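You operate a simulated robot arm through the tools that you are given. There is no shell and no other tool. Be economical: measure what you need, move in short steps, check, and stop when the job is done.

You run a simulated two-armed robot. Do the job below in one go: nothing can be reset, and whatever is moved stays where it is left.

## Task
Pick up the green band fork with one hand, pass it to the other hand and put it on the dark mat.

Only the result counts: the job must be done as asked and must still hold three seconds after the hand-in. Knocking over, shifting, dropping, spilling or breaking anything else fails it.

## Robot
Two 7-joint arms with two-finger parallel grippers on one trunk, on a base that drives. Base frame: it is fixed to the floor where the robot stands at the start and does not move with it; the origin is under the middle of the robot, x ahead of it, y to its left, z up; the surface under the hand at the start is at about z = 850. Units: mm, degrees, N and s.
The left shoulder is at the start at [50, 209, 1196], the right one opposite. With the tool pointing down near the work surface each hand reaches from about 240 to 900 mm from the robot's upright axis, wherever it stands, measured 20 degrees to its own side. Places, roughly: dark mat (38x23 cm) [-1000, -1300, 800]. Payload 4.4 kg a hand.
Tool frame (each hand has its own): the origin (TCP) lies between the finger pads and is the grasp point; the fingertips stand 23 mm ahead of it; z points along the fingers, y is the line along which they close. The gripper opens to 94 mm. The fingers are 38 mm wide and 10 mm thick; the gripper's body (54 by 96 mm) begins 39 mm behind the TCP.
Orientation is that of the tool frame in the base frame, as a unit quaternion [w, x, y, z]. With the fingers straight down and closing along the base's y, the tool's x points along the base's -x, its y along +y and its z along -z.

## Interface
- The arms move only by the tool send_rows. It takes "left_deltas", "right_deltas" or both (then of equal length, played together; a hand with none holds still); each is a list of rows, each an object of numbers (a shift or turn left out is 0, a gripper value left out holds the last): "x", "y", "z": the shift along the tool's x, y, z in mm; "ax", "ay", "az": the turn, a rotation vector about the tool's x, y, z in rad. In form: [{"x": .., "y": .., "z": .., "ax": .., "ay": .., "az": ..}, ...]. A call has 1 to 20 rows; each row is the pose to reach, as a shift and turn from the pose commanded when the call began, along the tool's axes at that moment. "left_fingers" and "right_fingers" are, for a hand that has rows, the closure in counts, from 0 (fully open) to 255 (shut), set as the call begins (left out, the last holds). Each row takes 0.2 s and may step no farther than 50 mm and 8.6 degrees from the row before; otherwise, or with a gripper value out of range, the whole call is refused. Where a pose cannot be reached the arm comes as near as it can. A force on the tool above 40 N (or 10 N above the force at the start of the call, whichever is more), or a blocked arm, ends the call early, and 0.2 s more pass. Each finger travels about 108 mm/s and halts on what it meets, pressing with about 21 N; the grip force reading is that of the motor and also rises with nothing between the fingers. The clock runs only during rows and for 0.2 s after the last one: add rows that repeat a pose to give the fingers time. The reply holds the time, the measured pose of the TCP, the force on the tool along the base axes, the opening and the grip force, in the units named above and with some noise, with the torque about the TCP (base axes, N m) and any sound that the robot's microphone picked up.
- Cameras (640 x 400 px; columns grow to the right, rows downward): "scene" is now at [153.9, 12.7, 1369]; the picture's right is [0.15, -0.99, 0.00], its down [-0.56, -0.09, -0.82] and it looks along [0.81, 0.13, -0.57] (base axes); focal length 261 px, centre (320, 200). "left" rides on the left gripper at [86, -16, -75] in its tool frame; the picture's right is [0.18, 0.98, 0.00], its down [-0.58, 0.11, -0.81] and it looks along [-0.79, 0.15, 0.59] (tool axes); focal length 243 px, centre (320, 200). "right" rides on the right gripper at [86, 16, -74] in its tool frame; the picture's right is [-0.18, 0.98, 0.00], its down [-0.58, -0.11, -0.81] and it looks along [-0.79, -0.15, 0.59] (tool axes); focal length 243 px, centre (320, 200). There is no depth. A picture from a camera that has moved, and an enlarged one, comes with that camera's place and axes in the base frame and with its lens.
- camera(camera): a new picture of that camera. No time passes.
- lift_body(by): slides the trunk up (or, below 0, down) by that many mm; the arms and the scene camera ride with it, the base frame stays. It gives what a move gives, with no picture.
- base_move(legs): drives the robot by 1 to 6 legs, each [ahead, left, turn to the left] in mm, mm and degrees, along the robot's own axes; the way and the turn of a leg run together, so that a leg with both is an arc; at most 1500 mm and 180 degrees a leg. The arms and the cameras ride along, it lands a little off, and it stops where it bumps. It gives what a move gives.
- turn_head(pan, tilt): turns the head with the scene camera to pan (to the left, within 80 degrees either way) and tilt (down, from -29 to 69), counted from straight ahead of the robot. It gives what a move gives.
- zoom(camera, box): a new picture of the part [left, top, right, bottom] of that camera's present view, enlarged. No time passes.
- hand_in(): hands the job in; it is judged then, once.

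Go step by step. Nothing tells you exact positions but the pictures and the camera data: compare them with the known pose of the tool, close in by small moves and look again before you grip or let go. The budget is 120 turns and 88 pictures, counting those below and the enlarged ones. Unless the task says otherwise, let go and move clear before handing in, and close with one line.

The tools are called after ">>>" by a JSON object that holds its "api" and its "payload". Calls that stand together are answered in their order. send_rows: Moves the arms, as the interface text tells. Its arguments: {"type":"object","properties":{"left_deltas":{"type":"array"},"left_fingers":{"type":"number"},"right_deltas":{"type":"array"},"right_fingers":{"type":"number"}},"required":[]} The other tools are called the same way: lift_body (by) slides the trunk up or down; base_move (legs) drives the base; turn_head (pan, tilt) turns the head that bears the scene camera; camera (camera) takes a picture; zoom (camera, box) takes an enlarged picture of a part of a camera's view; hand_in () hands the job in.

At the start:

```text
t: 0.0
left_tcp_pos: [617.7, 347.3, 1079.3]
left_tcp_rot: [0.0, 0.0, 1.0, 0.0]
left_force: [-0.2, -0.8, 0.1]
left_torque: [-0.01, 0.04, -0.01]
left_finger_gap: 94.1
left_finger_force: 0.0
right_tcp_pos: [576.5, -129.4, 1181.1]
right_tcp_rot: [0.0, 0.0, 1.0, 0.0]
right_force: [-0.7, 0.2, 0.3]
right_torque: [-0.04, -0.01, -0.01]
right_finger_gap: 94.1
right_finger_force: 0.0
trunk travel left (down, up): [-275.0, 288.0]
robot x, y, heading: [-1.1, -2.3, 0.0]
head pan, tilt: [8.8, 34.5]
```

scene: 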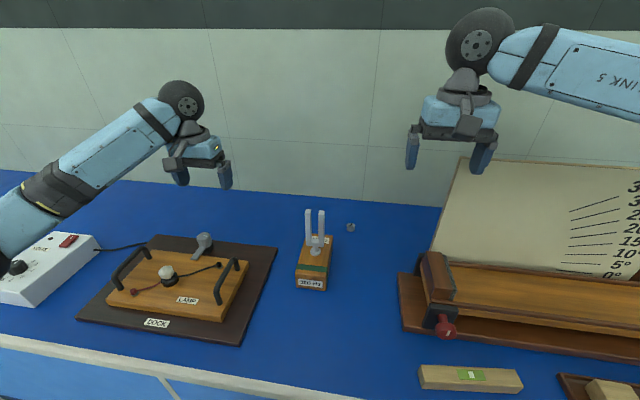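
right: 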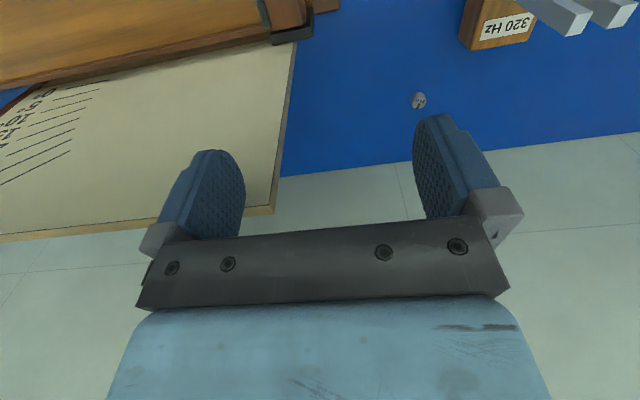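
left: 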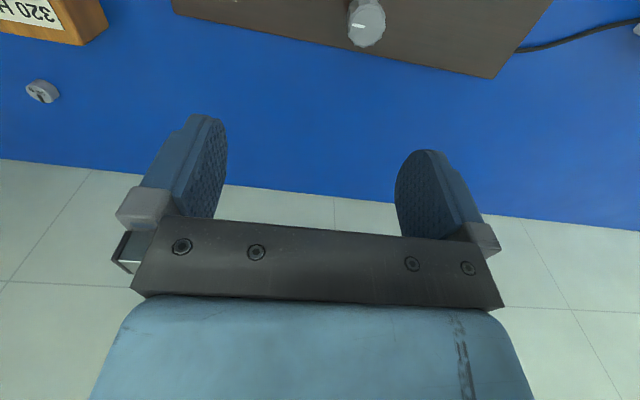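

I see a tuning fork on a wooden box with a green band near the middle of the bench. I'll zoom in on it to learn its shape.

>>> {"api": "zoom", "payload": {"camera": "scene", "box": [260, 190, 380, 300]}}

>>> {"api": "zoom", "payload": {"camera": "scene", "box": [380, 220, 640, 400]}}

```text
3.64 times, centred on (320, 245) of scene
camera zoom: at [153.9, 12.7, 1369.0], right [0.15, -0.99, 0.0], down [-0.56, -0.09, -0.82], along [0.81, 0.13, -0.57], focal length 951 px, centre (320, 36)
```

zoom: 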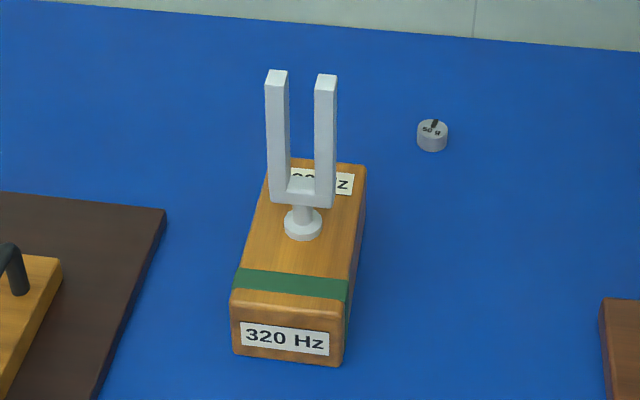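

```text
2.22 times, centred on (510, 310) of scene
camera zoom: at [153.9, 12.7, 1369.0], right [0.15, -0.99, 0.0], down [-0.56, -0.09, -0.82], along [0.81, 0.13, -0.57], focal length 581 px, centre (-102, -44)
```

zoom: 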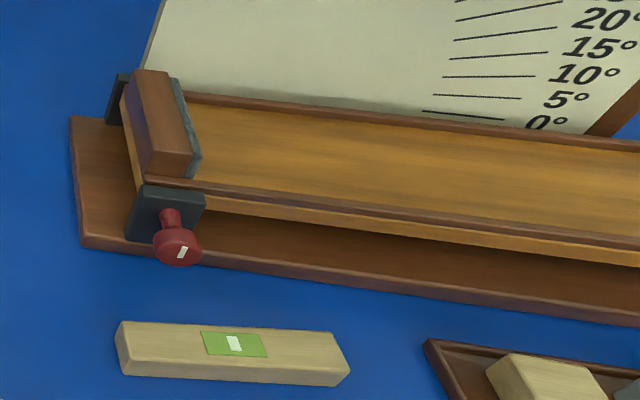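

The fork stands on a box about 125×68×53 mm, centred near (594, 96), with its tines reaching z≈1030. The left hand will take the near end of the box tilted 30°, then the right hand will take the tines from above. First I'll move the left hand to a pre-grasp pose.

>>> {"api": "send_rows", "payload": {"left_deltas": [{"x": 42, "ay": -0.13}, {"x": 84, "y": -20, "ay": -0.26}, {"x": 126, "y": -40, "z": 10, "ay": -0.39}, {"x": 126, "y": -80, "z": 20, "ay": -0.5236}, {"x": 126, "y": -120, "z": 35, "ay": -0.5236}, {"x": 126, "y": -160, "z": 50, "ay": -0.5236}, {"x": 126, "y": -200, "z": 65, "ay": -0.5236}, {"x": 126, "y": -235, "z": 80, "ay": -0.5236}, {"x": 126, "y": -251, "z": 87, "ay": -0.5236}, {"x": 126, "y": -251, "z": 87, "ay": -0.5236}], "left_fingers": 0}}

>>> {"api": "camera", "payload": {"camera": "left"}}

>>> {"api": "camera", "payload": {"camera": "scene"}}

```text
t: 2.2
left_tcp_pos: [489.9, 100.2, 1001.8]
left_tcp_rot: [0.27, -0.004, 0.963, 0.01]
left_force: [0.3, -0.3, 0.1]
left_torque: [0.01, -0.01, -0.01]
left_finger_gap: 94.3
left_finger_force: 0.1
right_tcp_pos: [568.8, -130.5, 1188.5]
right_tcp_rot: [0.005, -0.001, 1.0, 0.003]
right_force: [0.1, -0.7, 0.5]
right_torque: [0.01, 0.0, 0.02]
right_finger_gap: 94.1
right_finger_force: 0.1
trunk travel left (down, up): [-275.0, 288.0]
robot x, y, heading: [1.7, 0.9, 0.1]
head pan, tilt: [8.8, 34.5]
```

```text
82 pictures are left
camera left: at [377.1, 81.9, 1021.8], right [-0.17, 0.98, -0.08], down [0.08, 0.09, 0.99], along [0.98, 0.16, -0.09], focal length 243 px, centre (320, 200)
```

left: 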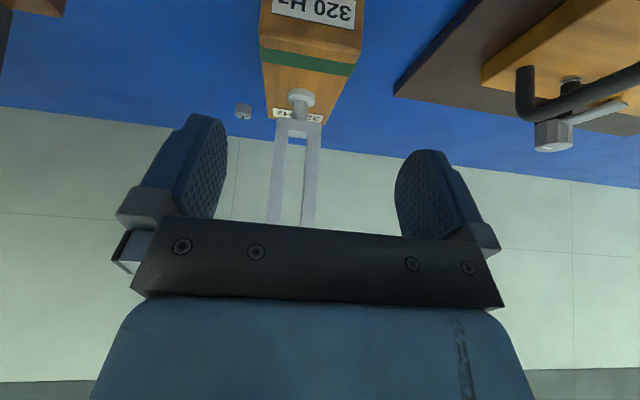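

```text
81 pictures are left
camera scene: at [145.0, 9.2, 1372.9], right [0.15, -0.99, 0.0], down [-0.55, -0.08, -0.83], along [0.82, 0.13, -0.56], focal length 261 px, centre (320, 200)
```

scene: 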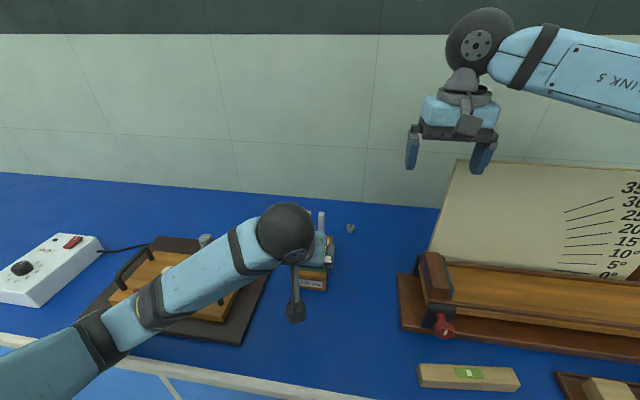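

Both views agree: the box spans y≈60–128 and its near edge is at x≈533. I'll centre the left hand and descend along the tool axis most of the way.

>>> {"api": "send_rows", "payload": {"left_deltas": [{"y": -6, "x": 4}, {"y": -6, "x": 4, "z": 30}, {"y": -6, "x": 4, "z": 60}, {"y": -6, "x": 4, "z": 80}, {"y": -6, "x": 4, "z": 80}]}}

>>> {"api": "camera", "payload": {"camera": "left"}}

>>> {"api": "zoom", "payload": {"camera": "scene", "box": [240, 190, 380, 310]}}

```text
t: 3.4
left_tcp_pos: [558.8, 98.6, 996.0]
left_tcp_rot: [0.335, -0.005, 0.942, 0.022]
left_force: [0.2, -0.7, 0.7]
left_torque: [0.02, -0.01, -0.03]
left_finger_gap: 94.2
left_finger_force: 0.0
right_tcp_pos: [565.0, -140.3, 1186.0]
right_tcp_rot: [0.006, 0.0, 1.0, 0.006]
right_force: [-0.3, 0.0, 0.3]
right_torque: [0.03, -0.02, 0.01]
right_finger_gap: 94.0
right_finger_force: 0.1
trunk travel left (down, up): [-275.0, 288.0]
robot x, y, heading: [-0.3, 0.7, 0.2]
head pan, tilt: [8.8, 34.5]
stopped in row 5 (left hand): the arm was blocked; the commanded pose is now the measured one
```

```text
80 pictures are left
camera left: at [444.3, 78.0, 1001.4], right [-0.17, 0.98, -0.08], down [-0.06, 0.07, 1.0], along [0.98, 0.17, 0.05], focal length 243 px, centre (320, 200)
```

left: 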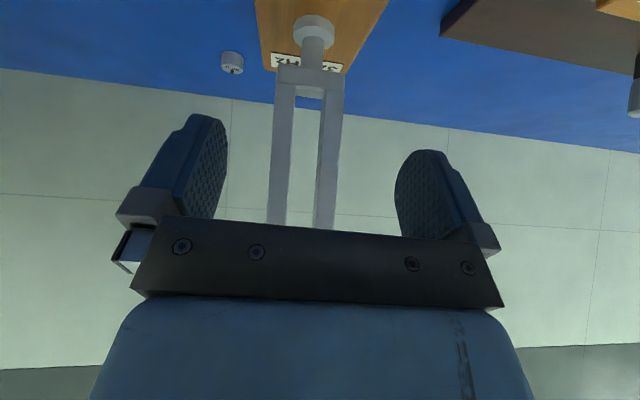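

```text
3.33 times, centred on (310, 250) of scene
camera zoom: at [140.5, -1.8, 1371.3], right [0.15, -0.99, -0.01], down [-0.55, -0.08, -0.83], along [0.82, 0.13, -0.55], focal length 871 px, centre (353, 33)
```

zoom: 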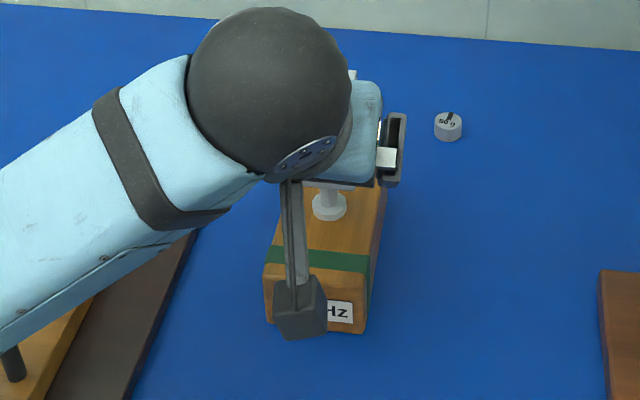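

The left arm stopped short: it is blocked and the trunk was pushed a little, so something is in its way. I'll turn the head to look along the arm.

>>> {"api": "turn_head", "payload": {"pan": 45, "tilt": 50}}

>>> {"api": "camera", "payload": {"camera": "scene"}}

```text
t: 4.4
left_tcp_pos: [558.4, 98.1, 997.5]
left_tcp_rot: [0.334, -0.005, 0.942, 0.021]
left_force: [0.1, -0.6, -0.2]
left_torque: [0.04, -0.02, 0.03]
left_finger_gap: 93.9
left_finger_force: 0.1
right_tcp_pos: [564.7, -140.0, 1187.3]
right_tcp_rot: [0.007, 0.0, 1.0, 0.005]
right_force: [-0.1, -0.1, 0.1]
right_torque: [0.0, 0.0, 0.01]
right_finger_gap: 93.8
right_finger_force: 0.1
trunk travel left (down, up): [-275.0, 288.0]
robot x, y, heading: [3.0, -1.1, 0.0]
head pan, tilt: [45.0, 50.0]
```

```text
78 pictures are left
camera scene: at [107.9, 40.7, 1349.8], right [0.71, -0.71, 0.0], down [-0.53, -0.53, -0.66], along [0.46, 0.46, -0.75], focal length 261 px, centre (320, 200)
```

scene: 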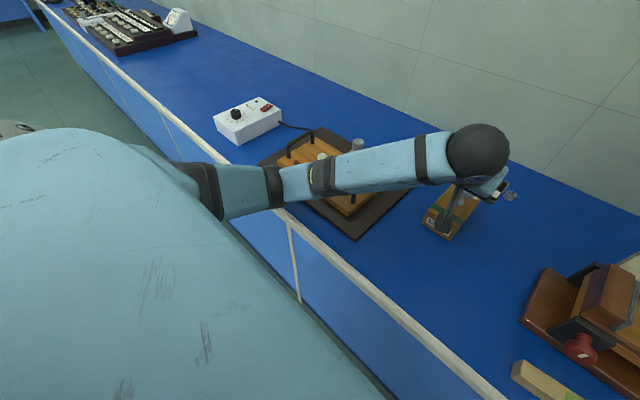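

The left elbow is folded very tight and low near the bench edge, because the tilted wrist sits too close to the body. I'll raise the trunk and back the base off to give the arm room.

>>> {"api": "lift_body", "payload": {"by": 100}}

>>> {"api": "base_move", "payload": {"legs": [[-180, 0, 0]]}}

>>> {"api": "turn_head", "payload": {"pan": 15, "tilt": 40}}

>>> {"api": "camera", "payload": {"camera": "scene"}}

```text
t: 5.7
left_tcp_pos: [564.9, 104.5, 1083.1]
left_tcp_rot: [0.324, -0.006, 0.946, 0.014]
left_force: [-0.4, -0.2, -0.3]
left_torque: [-0.01, -0.01, 0.0]
left_finger_gap: 94.1
left_finger_force: 0.0
right_tcp_pos: [576.9, -128.6, 1280.1]
right_tcp_rot: [0.001, 0.0, 1.0, 0.0]
right_force: [-0.3, 0.1, 0.0]
right_torque: [0.0, 0.01, 0.0]
right_finger_gap: 93.9
right_finger_force: 0.0
trunk travel left (down, up): [-375.0, 188.0]
robot x, y, heading: [-0.0, -2.7, -0.1]
head pan, tilt: [45.0, 50.0]
```

```text
t: 7.2
left_tcp_pos: [384.9, 103.9, 1083.8]
left_tcp_rot: [0.324, -0.004, 0.946, 0.013]
left_force: [-0.3, -0.2, 0.0]
left_torque: [0.0, 0.01, 0.04]
left_finger_gap: 93.9
left_finger_force: 0.0
right_tcp_pos: [394.7, -130.1, 1279.9]
right_tcp_rot: [0.0, 0.002, 1.0, 0.0]
right_force: [-0.6, -0.3, 0.1]
right_torque: [0.01, 0.01, 0.03]
right_finger_gap: 94.0
right_finger_force: 0.0
trunk travel left (down, up): [-375.0, 188.0]
robot x, y, heading: [-181.3, 0.4, -0.0]
head pan, tilt: [45.0, 50.0]
```

```text
t: 8.2
left_tcp_pos: [383.7, 103.6, 1083.1]
left_tcp_rot: [0.324, -0.004, 0.946, 0.013]
left_force: [-0.2, 0.0, -0.4]
left_torque: [0.02, 0.0, -0.04]
left_finger_gap: 94.1
left_finger_force: 0.0
right_tcp_pos: [395.4, -130.1, 1280.7]
right_tcp_rot: [0.0, 0.001, 1.0, 0.0]
right_force: [1.2, 0.9, 0.2]
right_torque: [0.0, -0.01, 0.02]
right_finger_gap: 94.2
right_finger_force: 0.1
trunk travel left (down, up): [-375.0, 188.0]
robot x, y, heading: [-181.6, 1.0, -0.1]
head pan, tilt: [15.0, 40.0]
```

```text
77 pictures are left
camera scene: at [-31.7, 21.8, 1460.6], right [0.26, -0.97, 0.0], down [-0.62, -0.17, -0.77], along [0.74, 0.2, -0.64], focal length 261 px, centre (320, 200)
```

scene: 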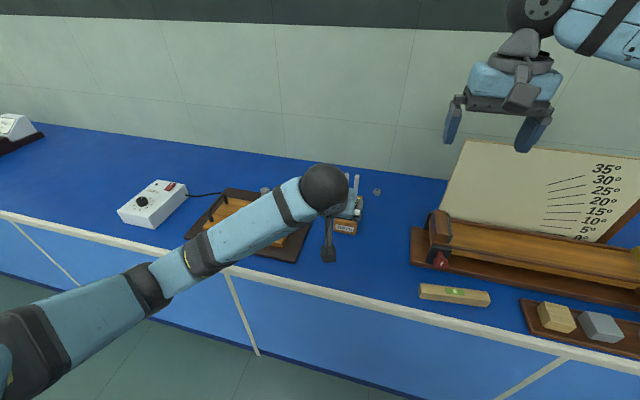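

The trunk has recovered, so the arm is free again. I'll bring the left hand to the pre-grasp point in front of and above the box.

>>> {"api": "send_rows", "payload": {"left_deltas": [{"x": -8, "y": -3, "z": 40, "ay": 0.06}, {"x": -16, "y": -6, "z": 80, "ay": 0.13}, {"x": -22, "y": -8, "z": 115, "ay": 0.13}, {"x": -25, "y": -10, "z": 143, "ay": 0.13}, {"x": -25, "y": -10, "z": 143, "ay": 0.13}]}}

>>> {"api": "camera", "payload": {"camera": "left"}}

>>> {"api": "camera", "payload": {"camera": "scene"}}

```text
t: 9.4
left_tcp_pos: [493.2, 96.6, 983.7]
left_tcp_rot: [0.262, -0.007, 0.965, 0.014]
left_force: [-0.5, -0.2, 0.3]
left_torque: [0.0, -0.02, -0.05]
left_finger_gap: 93.9
left_finger_force: 0.0
right_tcp_pos: [394.8, -129.3, 1281.3]
right_tcp_rot: [0.0, 0.001, 1.0, -0.001]
right_force: [0.9, -0.3, -0.5]
right_torque: [0.01, 0.01, 0.02]
right_finger_gap: 94.1
right_finger_force: 0.1
trunk travel left (down, up): [-375.0, 188.0]
robot x, y, heading: [-185.2, 3.7, -0.1]
head pan, tilt: [15.0, 40.0]
```

```text
76 pictures are left
camera left: at [379.8, 76.6, 1005.0], right [-0.18, 0.98, -0.07], down [0.09, 0.09, 0.99], along [0.98, 0.17, -0.11], focal length 243 px, centre (320, 200)
```

left: 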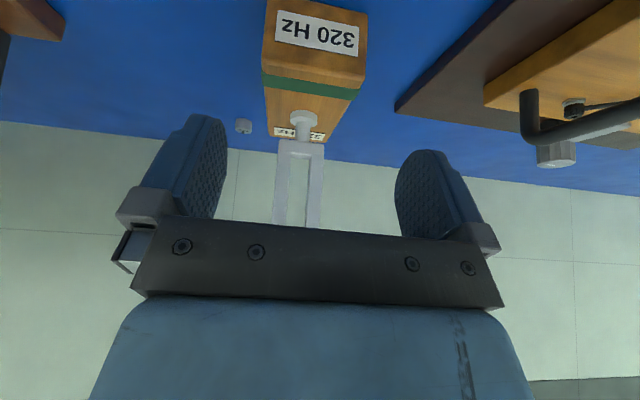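

```text
75 pictures are left
camera scene: at [-32.2, 22.0, 1460.7], right [0.26, -0.97, 0.0], down [-0.62, -0.17, -0.77], along [0.74, 0.2, -0.64], focal length 261 px, centre (320, 200)
```

scene: 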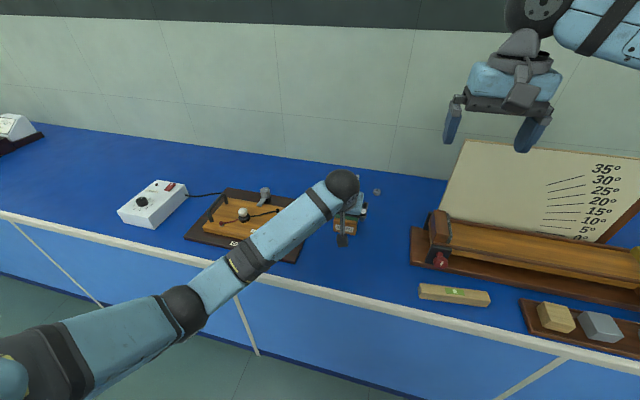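

The hand is where it should be, and the box centre is y≈93.5. I'll go down most of the way along the tool axis.

>>> {"api": "send_rows", "payload": {"left_deltas": [{"x": -3, "y": -3, "z": 25}, {"x": -5, "y": -3, "z": 50}, {"x": -6, "y": -3, "z": 75}, {"x": -6, "y": -3, "z": 75}]}}

>>> {"api": "camera", "payload": {"camera": "left"}}

>>> {"api": "zoom", "payload": {"camera": "scene", "box": [160, 150, 400, 300]}}

```text
t: 10.4
left_tcp_pos: [533.9, 96.0, 922.2]
left_tcp_rot: [0.262, -0.006, 0.965, 0.012]
left_force: [-0.1, -0.4, 0.3]
left_torque: [0.01, 0.0, -0.01]
left_finger_gap: 94.0
left_finger_force: 0.0
right_tcp_pos: [393.6, -129.9, 1281.0]
right_tcp_rot: [0.0, 0.001, 1.0, 0.0]
right_force: [0.1, 0.1, 0.3]
right_torque: [-0.02, -0.02, 0.0]
right_finger_gap: 93.9
right_finger_force: 0.0
trunk travel left (down, up): [-375.0, 188.0]
robot x, y, heading: [-178.9, 0.8, -0.2]
head pan, tilt: [15.0, 40.0]
```

```text
74 pictures are left
camera left: at [421.8, 76.3, 944.3], right [-0.18, 0.98, -0.07], down [0.09, 0.09, 0.99], along [0.98, 0.17, -0.11], focal length 243 px, centre (320, 200)
```

left: 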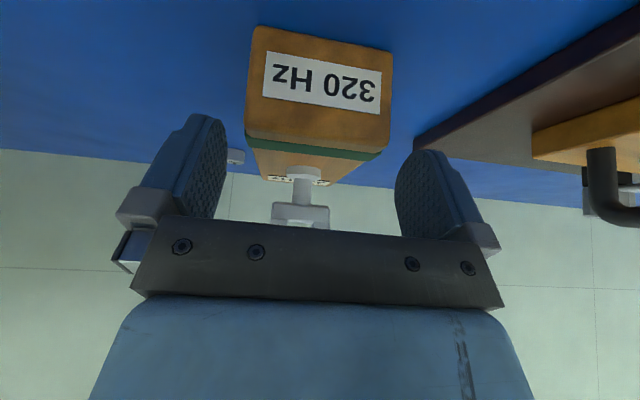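

```text
2.67 times, centred on (280, 225) of scene
camera zoom: at [-32.1, 21.8, 1460.7], right [0.26, -0.97, 0.0], down [-0.62, -0.16, -0.77], along [0.74, 0.2, -0.64], focal length 697 px, centre (427, 133)
```

zoom: 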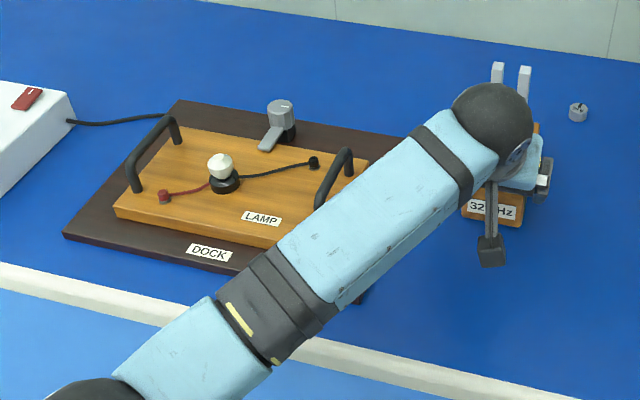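

The box spans y 56–129 with its near face at x≈535. I'll make the final approach and then close.

>>> {"api": "send_rows", "payload": {"left_deltas": [{"x": -2, "y": -3, "z": 20}, {"x": -2, "y": -3, "z": 42}, {"x": -2, "y": -3, "z": 42}]}}

>>> {"api": "camera", "payload": {"camera": "left"}}

```text
t: 11.2
left_tcp_pos: [556.6, 94.0, 888.9]
left_tcp_rot: [0.262, -0.007, 0.965, 0.013]
left_force: [0.4, -0.2, -0.3]
left_torque: [-0.02, 0.0, 0.01]
left_finger_gap: 94.1
left_finger_force: 0.1
right_tcp_pos: [393.6, -129.3, 1281.3]
right_tcp_rot: [0.001, 0.001, 1.0, 0.0]
right_force: [0.4, -0.7, -0.3]
right_torque: [0.0, -0.03, 0.0]
right_finger_gap: 93.8
right_finger_force: 0.0
trunk travel left (down, up): [-375.0, 188.0]
robot x, y, heading: [-185.3, -1.7, -0.2]
head pan, tilt: [15.0, 40.0]
```

```text
72 pictures are left
camera left: at [444.6, 75.0, 910.3], right [-0.18, 0.98, -0.07], down [0.09, 0.09, 0.99], along [0.98, 0.17, -0.11], focal length 243 px, centre (320, 200)
```

left: 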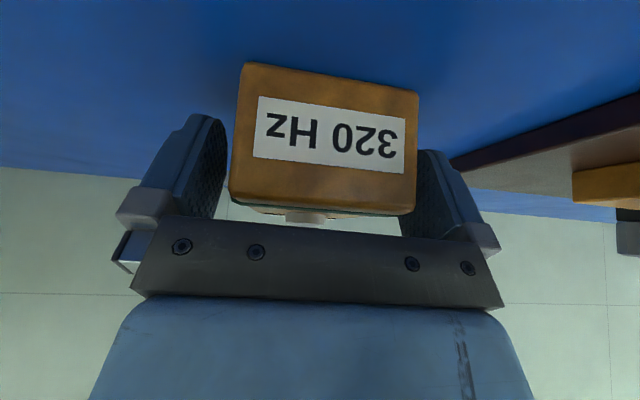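

The fingers straddle the box evenly, so I'll close the left hand.

>>> {"api": "send_rows", "payload": {"left_deltas": [{}, {}, {}, {}], "left_fingers": 255}}

```text
t: 12.2
left_tcp_pos: [556.6, 94.7, 889.7]
left_tcp_rot: [0.262, -0.006, 0.965, 0.013]
left_force: [1.0, -1.8, 1.8]
left_torque: [-0.23, -0.1, -0.08]
left_finger_gap: 72.2
left_finger_force: 20.6
right_tcp_pos: [395.0, -129.6, 1279.8]
right_tcp_rot: [0.0, 0.001, 1.0, -0.001]
right_force: [-0.4, 0.5, 0.0]
right_torque: [0.02, 0.03, -0.01]
right_finger_gap: 94.1
right_finger_force: 0.0
trunk travel left (down, up): [-375.0, 188.0]
robot x, y, heading: [-181.0, 1.5, -0.2]
head pan, tilt: [15.0, 40.0]
```

It is gripped at 72 mm. I'll lift straight up 60 mm and check for slip.

>>> {"api": "send_rows", "payload": {"left_deltas": [{"x": -5, "z": -8.6}, {"x": -10, "z": -17.3}, {"x": -20, "z": -34.5}, {"x": -30, "z": -52}, {"x": -30, "z": -52}]}}

>>> {"api": "camera", "payload": {"camera": "left"}}

>>> {"api": "camera", "payload": {"camera": "scene"}}

```text
t: 13.4
left_tcp_pos: [556.1, 93.1, 946.7]
left_tcp_rot: [0.261, -0.006, 0.965, 0.012]
left_force: [0.8, -0.3, -3.0]
left_torque: [-0.01, 0.14, 0.01]
left_finger_gap: 72.0
left_finger_force: 20.9
right_tcp_pos: [395.6, -129.9, 1280.6]
right_tcp_rot: [0.001, 0.001, 1.0, 0.001]
right_force: [-0.3, -0.5, -0.7]
right_torque: [0.01, 0.02, -0.02]
right_finger_gap: 94.2
right_finger_force: 0.1
trunk travel left (down, up): [-375.0, 188.0]
robot x, y, heading: [-181.1, -1.0, -0.2]
head pan, tilt: [15.0, 40.0]
```

```text
71 pictures are left
camera left: at [444.0, 73.3, 969.4], right [-0.18, 0.98, -0.07], down [0.09, 0.09, 0.99], along [0.98, 0.17, -0.11], focal length 243 px, centre (320, 200)
```

left: 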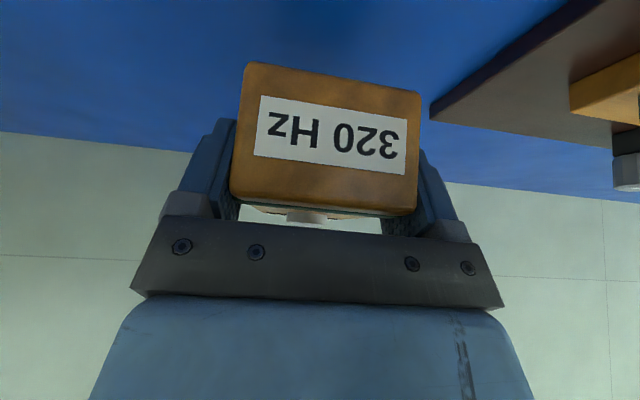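

```text
70 pictures are left
camera scene: at [-31.0, 21.9, 1460.6], right [0.26, -0.97, 0.0], down [-0.62, -0.16, -0.77], along [0.74, 0.2, -0.64], focal length 261 px, centre (320, 200)
```

scene: 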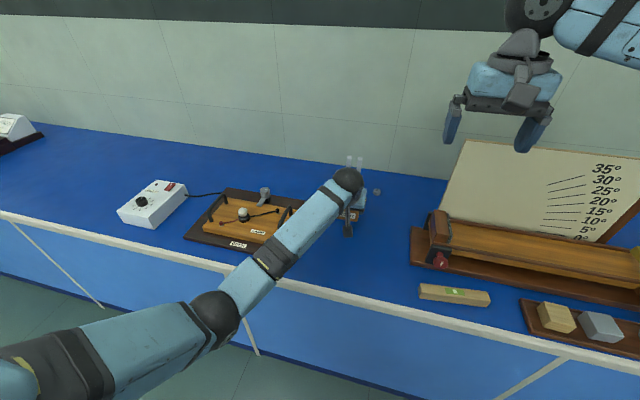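

The grip holds with no slip (about 3 N). I'll raise it to z≈1050 and bring it toward the middle for the handover.

>>> {"api": "send_rows", "payload": {"left_deltas": [{"x": -14, "y": -10, "z": -23}, {"x": -28, "y": -30, "z": -46}, {"x": -42, "y": -55, "z": -70}, {"x": -53, "y": -80, "z": -90.6}, {"x": -53, "y": -100, "z": -90.6}, {"x": -53, "y": -110, "z": -90.6}, {"x": -53, "y": -110, "z": -90.6}]}}

>>> {"api": "turn_head", "payload": {"pan": 0, "tilt": 25}}

>>> {"api": "camera", "payload": {"camera": "scene"}}

>>> {"api": "camera", "payload": {"camera": "right"}}

```text
t: 15.0
left_tcp_pos: [558.7, -17.9, 1049.9]
left_tcp_rot: [0.262, -0.006, 0.965, 0.013]
left_force: [-0.3, -0.4, -3.1]
left_torque: [0.01, 0.17, 0.01]
left_finger_gap: 71.8
left_finger_force: 21.4
right_tcp_pos: [396.2, -129.1, 1280.2]
right_tcp_rot: [0.0, -0.001, 1.0, 0.0]
right_force: [0.4, 0.7, 0.2]
right_torque: [0.01, 0.0, 0.0]
right_finger_gap: 94.1
right_finger_force: 0.0
trunk travel left (down, up): [-375.0, 188.0]
robot x, y, heading: [-179.2, 2.7, -0.4]
head pan, tilt: [15.0, 40.0]
```

```text
t: 15.7
left_tcp_pos: [558.5, -17.5, 1049.4]
left_tcp_rot: [0.261, -0.005, 0.965, 0.013]
left_force: [0.0, -0.1, -4.7]
left_torque: [-0.01, 0.16, 0.03]
left_finger_gap: 72.2
left_finger_force: 20.8
right_tcp_pos: [394.2, -129.4, 1279.9]
right_tcp_rot: [0.0, 0.001, 1.0, 0.0]
right_force: [0.3, 0.3, 0.2]
right_torque: [0.01, 0.03, 0.01]
right_finger_gap: 94.0
right_finger_force: 0.1
trunk travel left (down, up): [-375.0, 188.0]
robot x, y, heading: [-177.5, 3.7, -0.2]
head pan, tilt: [0.0, 25.0]
```

```text
69 pictures are left
camera scene: at [-21.3, -0.3, 1483.9], right [0.0, -1.0, 0.0], down [-0.42, 0.0, -0.91], along [0.91, 0.0, -0.42], focal length 261 px, centre (320, 200)
```

scene: 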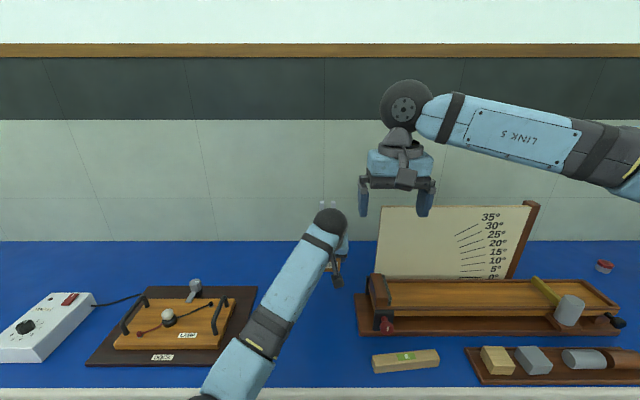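

```text
68 pictures are left
camera right: at [308.7, -114.2, 1355.6], right [0.19, 0.98, 0.0], down [0.58, -0.11, 0.81], along [0.79, -0.15, -0.59], focal length 243 px, centre (320, 200)
```

right: 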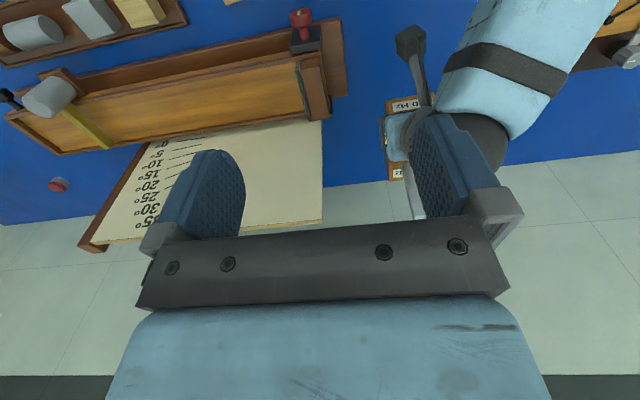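

The fork is at about (599, -18) with its tine tops at z≈1190, which matches the picture. I'll swing the right hand out to the right, turn it 90° so it closes along x, and half-close the fingers.

>>> {"api": "send_rows", "payload": {"right_deltas": [{"x": -18, "y": -7, "z": -1, "az": -0.1428}, {"x": -37, "y": -14, "z": -2, "az": -0.2856}, {"x": -56, "y": -21, "z": -3, "az": -0.4284}, {"x": -75, "y": -28, "z": -4, "az": -0.5712}, {"x": -94, "y": -35, "z": -5, "az": -0.714}, {"x": -113, "y": -42, "z": -6, "az": -0.8568}, {"x": -132, "y": -49, "z": -7, "az": -0.9996}, {"x": -151, "y": -56, "z": -8, "az": -1.1424}, {"x": -170, "y": -63, "z": -9, "az": -1.2852}, {"x": -189, "y": -70, "z": -10, "az": -1.428}, {"x": -205, "y": -70, "z": -10, "az": -1.5708}, {"x": -205, "y": -70, "z": -10, "az": -1.5708}], "right_fingers": 115}}

>>> {"api": "camera", "payload": {"camera": "right"}}

>>> {"api": "camera", "payload": {"camera": "scene"}}

```text
t: 18.3
left_tcp_pos: [556.3, -19.8, 1052.2]
left_tcp_rot: [0.263, -0.005, 0.965, 0.013]
left_force: [-1.2, -0.9, -2.8]
left_torque: [-0.02, 0.15, 0.01]
left_finger_gap: 72.0
left_finger_force: 21.6
right_tcp_pos: [315.7, -105.9, 1308.1]
right_tcp_rot: [0.006, -0.608, 0.794, -0.013]
right_force: [-0.7, -0.9, 1.1]
right_torque: [0.06, -0.02, 0.01]
right_finger_gap: 51.5
right_finger_force: 0.1
right hand out of reach, approached as far as the arm can: row 6, 7, 8, 9, 10, 11, 12
trunk travel left (down, up): [-375.0, 188.0]
robot x, y, heading: [-182.7, 4.5, -0.0]
head pan, tilt: [0.0, 25.0]
```

```text
67 pictures are left
camera right: at [275.4, -185.2, 1384.4], right [-0.9, 0.43, -0.03], down [0.24, 0.54, 0.81], along [0.36, 0.72, -0.59], focal length 243 px, centre (320, 200)
```

right: 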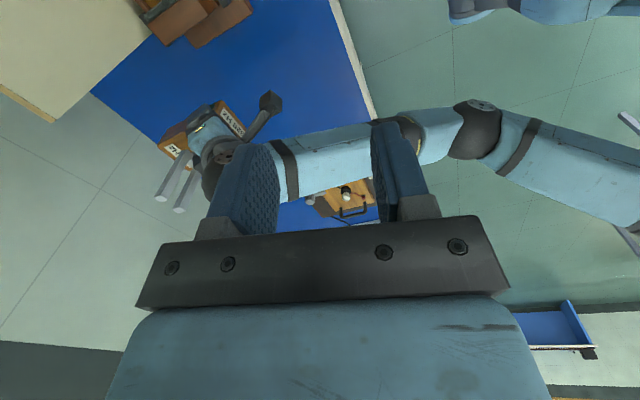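

```text
66 pictures are left
camera scene: at [-24.4, -2.0, 1484.5], right [0.0, -1.0, 0.0], down [-0.42, 0.0, -0.91], along [0.91, 0.0, -0.42], focal length 261 px, centre (320, 200)
```

scene: 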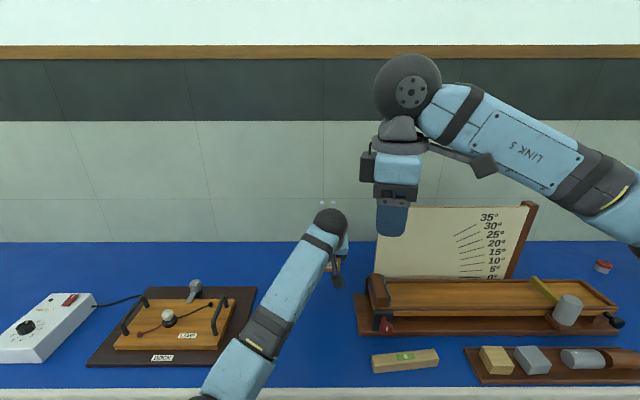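

The right arm ran out of reach there. I'll do the handover in free space closer to the body instead, so first I'll look right and behind before driving off the bench.

>>> {"api": "turn_head", "payload": {"pan": -80, "tilt": 25}}

>>> {"api": "camera", "payload": {"camera": "scene"}}

>>> {"api": "turn_head", "payload": {"pan": 80, "tilt": 25}}

>>> {"api": "camera", "payload": {"camera": "scene"}}

```text
t: 19.9
left_tcp_pos: [558.1, -18.7, 1049.6]
left_tcp_rot: [0.261, -0.006, 0.965, 0.013]
left_force: [-0.1, 0.0, -4.4]
left_torque: [0.0, 0.15, 0.01]
left_finger_gap: 71.7
left_finger_force: 21.1
right_tcp_pos: [319.6, -103.6, 1307.7]
right_tcp_rot: [0.004, -0.607, 0.794, -0.013]
right_force: [-1.0, -0.4, 0.0]
right_torque: [0.0, 0.05, -0.02]
right_finger_gap: 51.8
right_finger_force: 0.0
trunk travel left (down, up): [-375.0, 188.0]
robot x, y, heading: [-182.5, 2.2, -0.0]
head pan, tilt: [-80.0, 25.0]
```

```text
65 pictures are left
camera scene: at [-97.6, -90.9, 1484.0], right [-0.99, -0.17, 0.0], down [-0.07, 0.42, -0.91], along [0.16, -0.89, -0.42], focal length 261 px, centre (320, 200)
```

scene: 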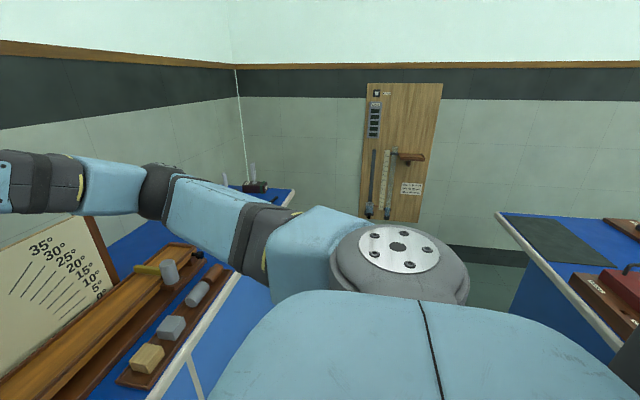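

```text
t: 22.3
left_tcp_pos: [558.4, -18.0, 1050.4]
left_tcp_rot: [0.261, -0.005, 0.965, 0.012]
left_force: [-0.6, 0.6, -3.7]
left_torque: [0.01, 0.14, -0.03]
left_finger_gap: 71.9
left_finger_force: 20.9
right_tcp_pos: [319.5, -104.2, 1307.3]
right_tcp_rot: [0.004, -0.607, 0.794, -0.013]
right_force: [0.0, -0.1, 0.5]
right_torque: [0.02, -0.03, 0.01]
right_finger_gap: 51.7
right_finger_force: 0.0
trunk travel left (down, up): [-375.0, 188.0]
robot x, y, heading: [-180.1, -1.9, -0.3]
head pan, tilt: [80.0, 25.0]
```

```text
64 pictures are left
camera scene: at [-97.1, 90.6, 1484.0], right [0.98, -0.18, 0.0], down [-0.08, -0.42, -0.91], along [0.16, 0.89, -0.42], focal length 261 px, centre (320, 200)
```

scene: 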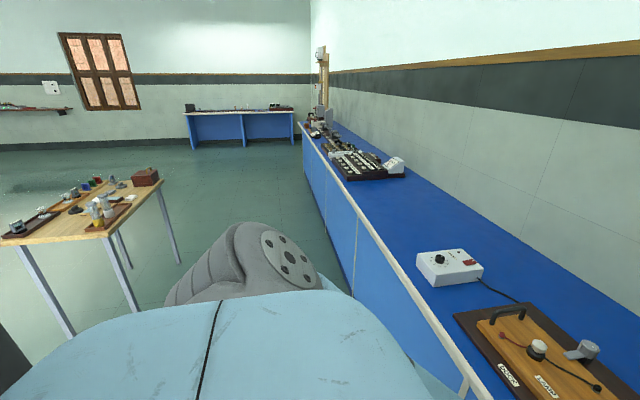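

The dark mat is on the other blue bench: it spans about x -860 to -1110 and y -1100 to -1480, and the bench edge is at x≈-840. The floor behind me is clear, so I'll back off 260 mm to get away from this bench.

>>> {"api": "base_move", "payload": {"legs": [[-260, 0, 0]]}}

>>> {"api": "turn_head", "payload": {"pan": 0, "tilt": 35}}

>>> {"api": "send_rows", "payload": {"left_deltas": [{"x": 26, "z": -15}, {"x": 52, "z": -30}, {"x": 78, "z": -45}, {"x": 104, "z": -60}, {"x": 125, "z": -72}, {"x": 125, "z": -72}]}}

>>> {"api": "camera", "payload": {"camera": "scene"}}

```text
t: 24.2
left_tcp_pos: [297.2, -19.4, 1049.5]
left_tcp_rot: [0.262, -0.004, 0.965, 0.013]
left_force: [-0.4, 0.0, -3.7]
left_torque: [0.01, 0.16, -0.02]
left_finger_gap: 71.9
left_finger_force: 20.7
right_tcp_pos: [58.1, -104.9, 1307.0]
right_tcp_rot: [0.005, -0.606, 0.795, -0.013]
right_force: [-0.2, -0.5, 0.0]
right_torque: [0.03, 0.03, 0.03]
right_finger_gap: 51.7
right_finger_force: 0.0
trunk travel left (down, up): [-375.0, 188.0]
robot x, y, heading: [-439.4, 4.7, -0.5]
head pan, tilt: [80.0, 25.0]
```

```text
t: 25.7
left_tcp_pos: [297.7, -20.3, 1049.8]
left_tcp_rot: [0.261, -0.004, 0.965, 0.013]
left_force: [0.4, 0.3, -3.3]
left_torque: [0.02, 0.13, 0.04]
left_finger_gap: 72.1
left_finger_force: 21.2
right_tcp_pos: [58.0, -105.0, 1307.8]
right_tcp_rot: [0.005, -0.606, 0.796, -0.012]
right_force: [-0.1, -0.1, 0.6]
right_torque: [-0.01, 0.02, 0.0]
right_finger_gap: 51.9
right_finger_force: 0.0
trunk travel left (down, up): [-375.0, 188.0]
robot x, y, heading: [-442.1, 0.3, -0.3]
head pan, tilt: [0.0, 35.0]
```

```text
t: 27.3
left_tcp_pos: [175.0, 4.3, 1070.4]
left_tcp_rot: [0.288, -0.014, 0.957, 0.032]
left_force: [0.7, 0.4, -4.3]
left_torque: [-0.02, 0.17, -0.04]
left_finger_gap: 71.7
left_finger_force: 21.4
right_tcp_pos: [58.3, -104.9, 1307.4]
right_tcp_rot: [0.005, -0.606, 0.796, -0.014]
right_force: [0.7, 0.4, 0.0]
right_torque: [0.03, 0.0, 0.0]
right_finger_gap: 51.4
right_finger_force: 0.0
trunk travel left (down, up): [-375.0, 188.0]
robot x, y, heading: [-441.9, -1.1, -0.5]
head pan, tilt: [0.0, 35.0]
stopped in row 6 (left hand): the arm was blocked; the commanded pose is now the measured one
```

```text
63 pictures are left
camera scene: at [-285.9, 0.6, 1468.2], right [-0.01, -1.0, 0.0], down [-0.57, 0.0, -0.82], along [0.82, -0.01, -0.57], focal length 261 px, centre (320, 200)
```

scene: 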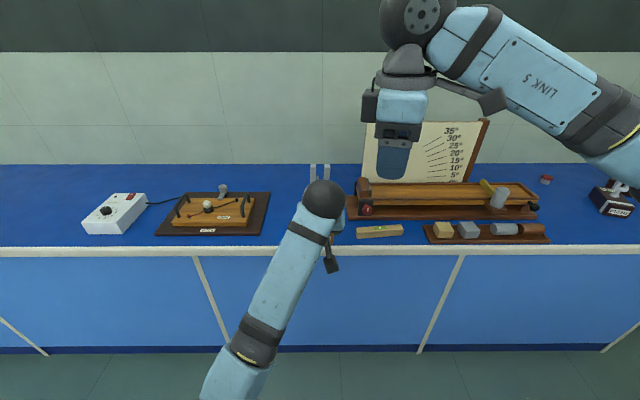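

The left arm hit its own limit when reaching across close in. A better geometry is to yaw the fork about 50° clockwise in the left hand and bring the right hand in with only 40° of yaw. First I'll back the right hand off a bit and see how it responds.

>>> {"api": "send_rows", "payload": {"right_deltas": [{"x": 20, "y": -15, "az": 0.12}, {"x": 40, "y": -30, "az": 0.24}, {"x": 60, "y": -45, "az": 0.36}, {"x": 60, "y": -45, "az": 0.36}]}}

```text
t: 28.3
left_tcp_pos: [173.6, 4.2, 1070.9]
left_tcp_rot: [0.287, -0.014, 0.957, 0.031]
left_force: [0.6, -0.2, -4.2]
left_torque: [-0.03, 0.18, 0.01]
left_finger_gap: 71.8
left_finger_force: 21.2
right_tcp_pos: [85.4, -173.7, 1310.1]
right_tcp_rot: [0.007, -0.454, 0.891, -0.012]
right_force: [0.1, 1.6, 0.6]
right_torque: [0.02, 0.0, -0.01]
right_finger_gap: 51.9
right_finger_force: 0.1
trunk travel left (down, up): [-375.0, 188.0]
robot x, y, heading: [-443.5, 2.4, -0.3]
head pan, tilt: [0.0, 35.0]
```

The right hand responds well and now has 54° of yaw. Next I'll yaw the left hand and fork 50° clockwise while shifting it slightly left.

>>> {"api": "send_rows", "payload": {"left_deltas": [{"y": 8, "ax": 0.08, "az": 0.1215}, {"y": 16, "ax": 0.16, "az": 0.243}, {"y": 24, "ax": 0.24, "az": 0.3645}, {"y": 32, "ax": 0.32, "az": 0.486}, {"y": 40, "ax": 0.4, "az": 0.6075}, {"y": 40, "ax": 0.48, "az": 0.729}, {"y": 40, "ax": 0.48, "az": 0.729}]}}

>>> {"api": "camera", "payload": {"camera": "scene"}}

>>> {"api": "camera", "payload": {"camera": "right"}}

```text
t: 29.9
left_tcp_pos: [170.3, 39.5, 1074.2]
left_tcp_rot: [0.252, 0.394, 0.879, -0.095]
left_force: [0.6, 0.7, -3.8]
left_torque: [0.09, 0.09, -0.03]
left_finger_gap: 72.0
left_finger_force: 20.9
right_tcp_pos: [84.9, -173.5, 1309.8]
right_tcp_rot: [0.008, -0.453, 0.891, -0.012]
right_force: [0.3, 0.7, 0.0]
right_torque: [-0.02, 0.0, -0.01]
right_finger_gap: 51.8
right_finger_force: 0.1
trunk travel left (down, up): [-375.0, 188.0]
robot x, y, heading: [-441.3, 4.0, -0.3]
head pan, tilt: [0.0, 35.0]
```

```text
62 pictures are left
camera scene: at [-286.1, 0.0, 1468.2], right [-0.01, -1.0, 0.0], down [-0.57, 0.0, -0.82], along [0.82, 0.0, -0.57], focal length 261 px, centre (320, 200)
```

scene: 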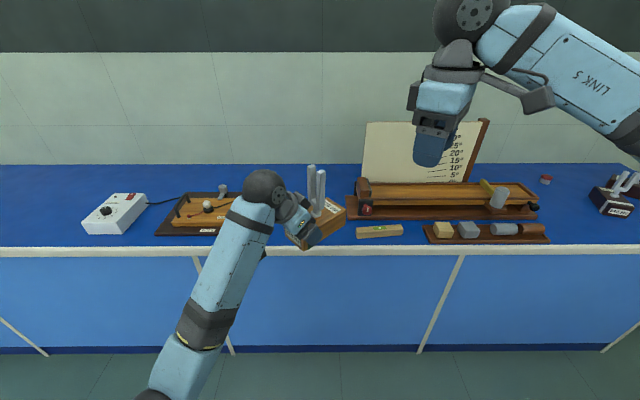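

```text
61 pictures are left
camera right: at [19.4, -234.4, 1384.4], right [-0.69, 0.73, -0.03], down [0.41, 0.42, 0.81], along [0.6, 0.55, -0.59], focal length 243 px, centre (320, 200)
```

right: 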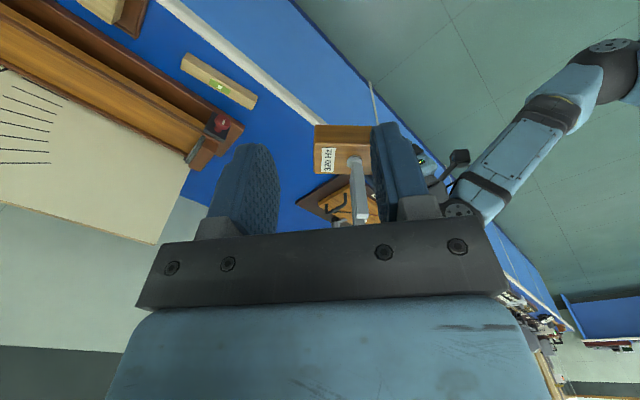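

The fork is upright in the left hand (tilt about 1°, yaw -49°), with its stem at about (196, 8) and tine tops at z≈1215. I'll bring the right hand above the tines with matching yaw.

>>> {"api": "send_rows", "payload": {"right_deltas": [{"x": -42, "y": 3, "z": 5, "az": 0.06}, {"x": -84, "y": 7, "z": 10, "az": 0.12}, {"x": -126, "y": 10, "z": 15, "az": 0.18}, {"x": -168, "y": 14, "z": 20, "az": 0.234}, {"x": -212, "y": 17, "z": 25, "az": 0.234}, {"x": -212, "y": 17, "z": 25, "az": 0.234}]}}

>>> {"api": "camera", "payload": {"camera": "right"}}

>>> {"api": "camera", "payload": {"camera": "scene"}}

```text
t: 31.3
left_tcp_pos: [170.5, 39.4, 1072.4]
left_tcp_rot: [0.252, 0.394, 0.879, -0.094]
left_force: [0.2, -0.4, -4.2]
left_torque: [0.15, 0.14, -0.01]
left_finger_gap: 71.8
left_finger_force: 21.5
right_tcp_pos: [197.1, 7.0, 1284.6]
right_tcp_rot: [0.009, -0.346, 0.938, -0.01]
right_force: [0.0, -0.8, 0.1]
right_torque: [0.04, -0.01, -0.02]
right_finger_gap: 51.5
right_finger_force: 0.0
trunk travel left (down, up): [-375.0, 188.0]
robot x, y, heading: [-440.6, -0.9, -0.5]
head pan, tilt: [0.0, 35.0]
```

```text
60 pictures are left
camera right: at [119.2, -37.3, 1358.1], right [-0.5, 0.87, -0.02], down [0.49, 0.31, 0.81], along [0.71, 0.39, -0.58], focal length 243 px, centre (320, 200)
```

right: 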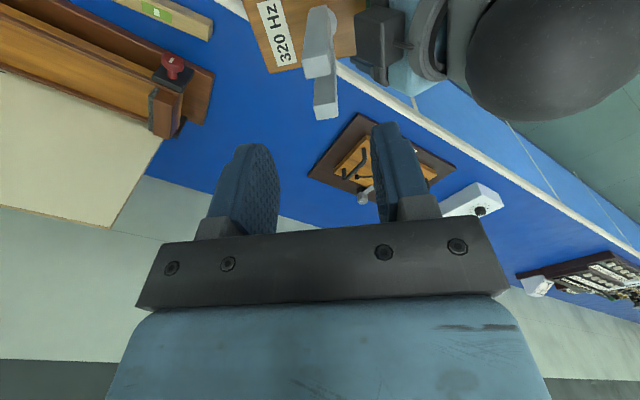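

```text
59 pictures are left
camera scene: at [-286.3, -1.1, 1468.2], right [-0.01, -1.0, 0.0], down [-0.57, 0.0, -0.82], along [0.82, 0.0, -0.57], focal length 261 px, centre (320, 200)
```

scene: 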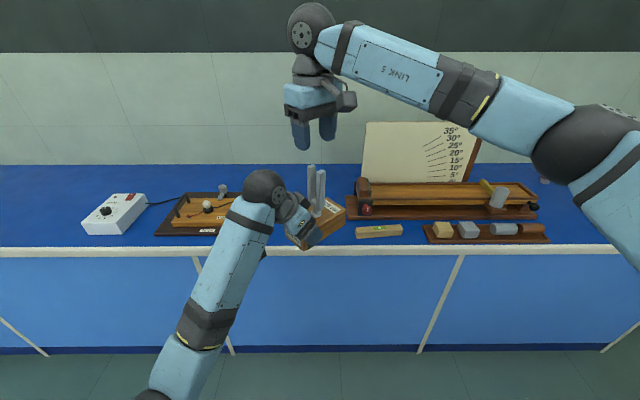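

>>> {"api": "zoom", "payload": {"camera": "right", "box": [220, 0, 420, 125]}}

```text
3.20 times, centred on (320, 62) of right
camera zoom: at [119.2, -37.3, 1358.1], right [-0.5, 0.87, -0.02], down [0.49, 0.31, 0.81], along [0.71, 0.39, -0.58], focal length 776 px, centre (320, 640)
```

zoom: 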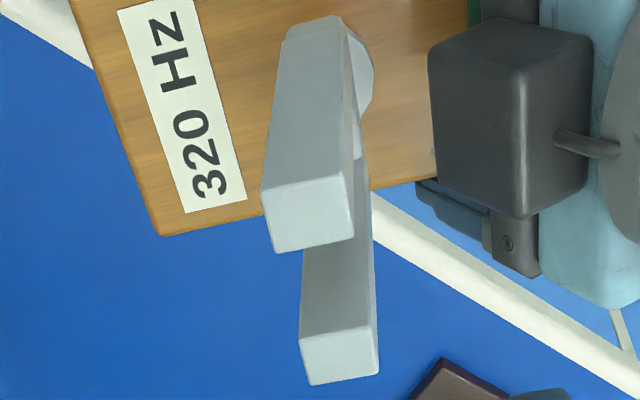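

The tines' midpoint is at about (194, 2) and their orientation matches the right hand. I'll shift slightly and descend so the tines sit between the pads.

>>> {"api": "send_rows", "payload": {"right_deltas": [{"x": 5, "y": -2, "z": 20}, {"x": 5, "y": -2, "z": 45}, {"x": 5, "y": -2, "z": 70}, {"x": 5, "y": -2, "z": 91}, {"x": 5, "y": -2, "z": 91}]}}

>>> {"api": "camera", "payload": {"camera": "right"}}

>>> {"api": "zoom", "payload": {"camera": "scene", "box": [220, 70, 400, 260]}}

```text
t: 32.5
left_tcp_pos: [170.5, 39.7, 1072.7]
left_tcp_rot: [0.252, 0.393, 0.879, -0.094]
left_force: [0.1, 0.3, -3.6]
left_torque: [0.14, 0.11, 0.01]
left_finger_gap: 72.0
left_finger_force: 21.0
right_tcp_pos: [195.9, 1.5, 1195.3]
right_tcp_rot: [0.009, -0.347, 0.938, -0.011]
right_force: [-0.2, 0.2, 0.1]
right_torque: [0.01, 0.0, 0.01]
right_finger_gap: 51.6
right_finger_force: 0.0
trunk travel left (down, up): [-375.0, 188.0]
robot x, y, heading: [-440.0, 0.4, -0.4]
head pan, tilt: [0.0, 35.0]
```

```text
57 pictures are left
camera right: at [118.2, -43.1, 1268.7], right [-0.5, 0.87, -0.02], down [0.49, 0.31, 0.81], along [0.71, 0.39, -0.58], focal length 243 px, centre (320, 200)
```

right: 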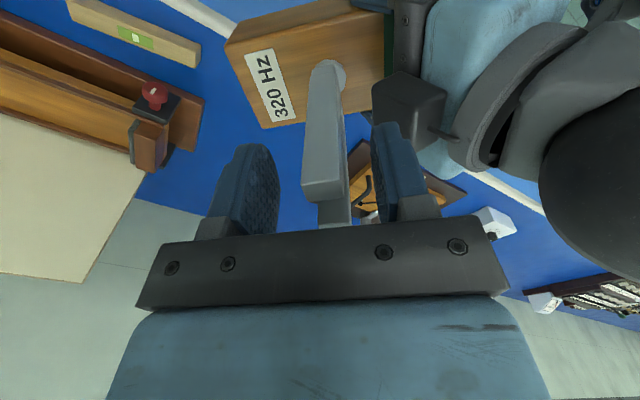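

```text
2.11 times, centred on (310, 165) of scene
camera zoom: at [-286.2, 0.4, 1468.2], right [-0.01, -1.0, 0.0], down [-0.57, 0.0, -0.82], along [0.82, -0.01, -0.57], focal length 550 px, centre (341, 274)
```

zoom: 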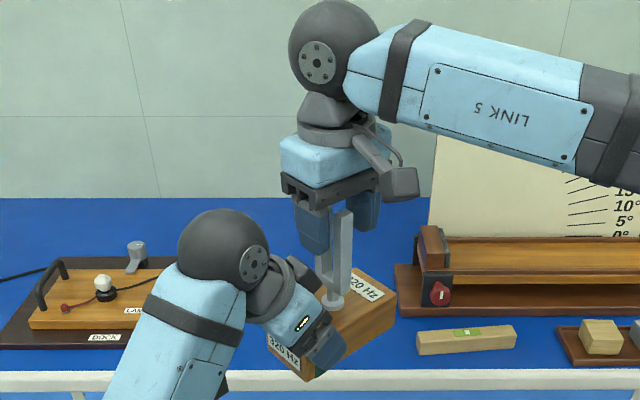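

The tines sit between the pads, slightly toward the camera side. I'll shift +4 and +3 mm to centre, then close the right hand.

>>> {"api": "send_rows", "payload": {"right_deltas": [{"x": 4, "y": 3}, {"x": 4, "y": 3}]}}

>>> {"api": "send_rows", "payload": {"right_deltas": [{}, {}, {}, {}], "right_fingers": 255}}

>>> {"api": "camera", "payload": {"camera": "right"}}

```text
t: 33.1
left_tcp_pos: [171.1, 40.9, 1072.2]
left_tcp_rot: [0.252, 0.393, 0.879, -0.095]
left_force: [-0.3, -0.2, -4.4]
left_torque: [0.12, 0.12, -0.01]
left_finger_gap: 72.0
left_finger_force: 21.3
right_tcp_pos: [190.8, -0.0, 1194.0]
right_tcp_rot: [0.009, -0.347, 0.938, -0.011]
right_force: [0.5, -0.1, -0.3]
right_torque: [-0.03, 0.0, -0.02]
right_finger_gap: 51.6
right_finger_force: 0.0
trunk travel left (down, up): [-375.0, 188.0]
robot x, y, heading: [-438.6, 2.4, -0.2]
head pan, tilt: [0.0, 35.0]
```

```text
t: 34.1
left_tcp_pos: [171.2, 40.3, 1073.1]
left_tcp_rot: [0.252, 0.393, 0.879, -0.095]
left_force: [2.4, -0.1, -3.5]
left_torque: [-0.41, -0.15, -0.58]
left_finger_gap: 71.8
left_finger_force: 21.3
right_tcp_pos: [191.1, 1.1, 1194.1]
right_tcp_rot: [0.009, -0.346, 0.938, -0.011]
right_force: [-3.3, -0.7, -0.6]
right_torque: [0.55, 0.56, 0.7]
right_finger_gap: 17.1
right_finger_force: 20.8
trunk travel left (down, up): [-375.0, 188.0]
robot x, y, heading: [-438.3, 2.0, -0.2]
head pan, tilt: [0.0, 35.0]
```

```text
55 pictures are left
camera right: at [113.5, -43.1, 1268.5], right [-0.5, 0.87, -0.02], down [0.49, 0.31, 0.81], along [0.71, 0.4, -0.58], focal length 243 px, centre (320, 200)
```

right: 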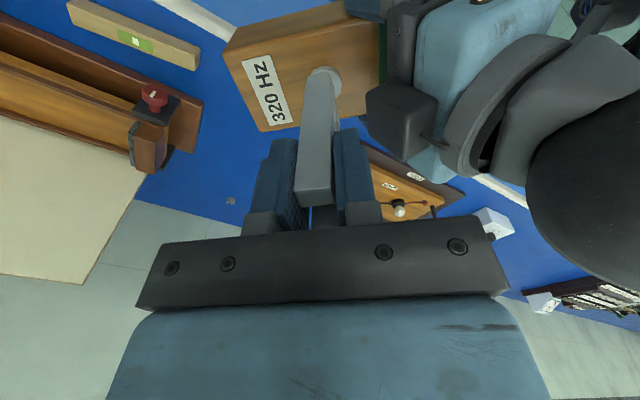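

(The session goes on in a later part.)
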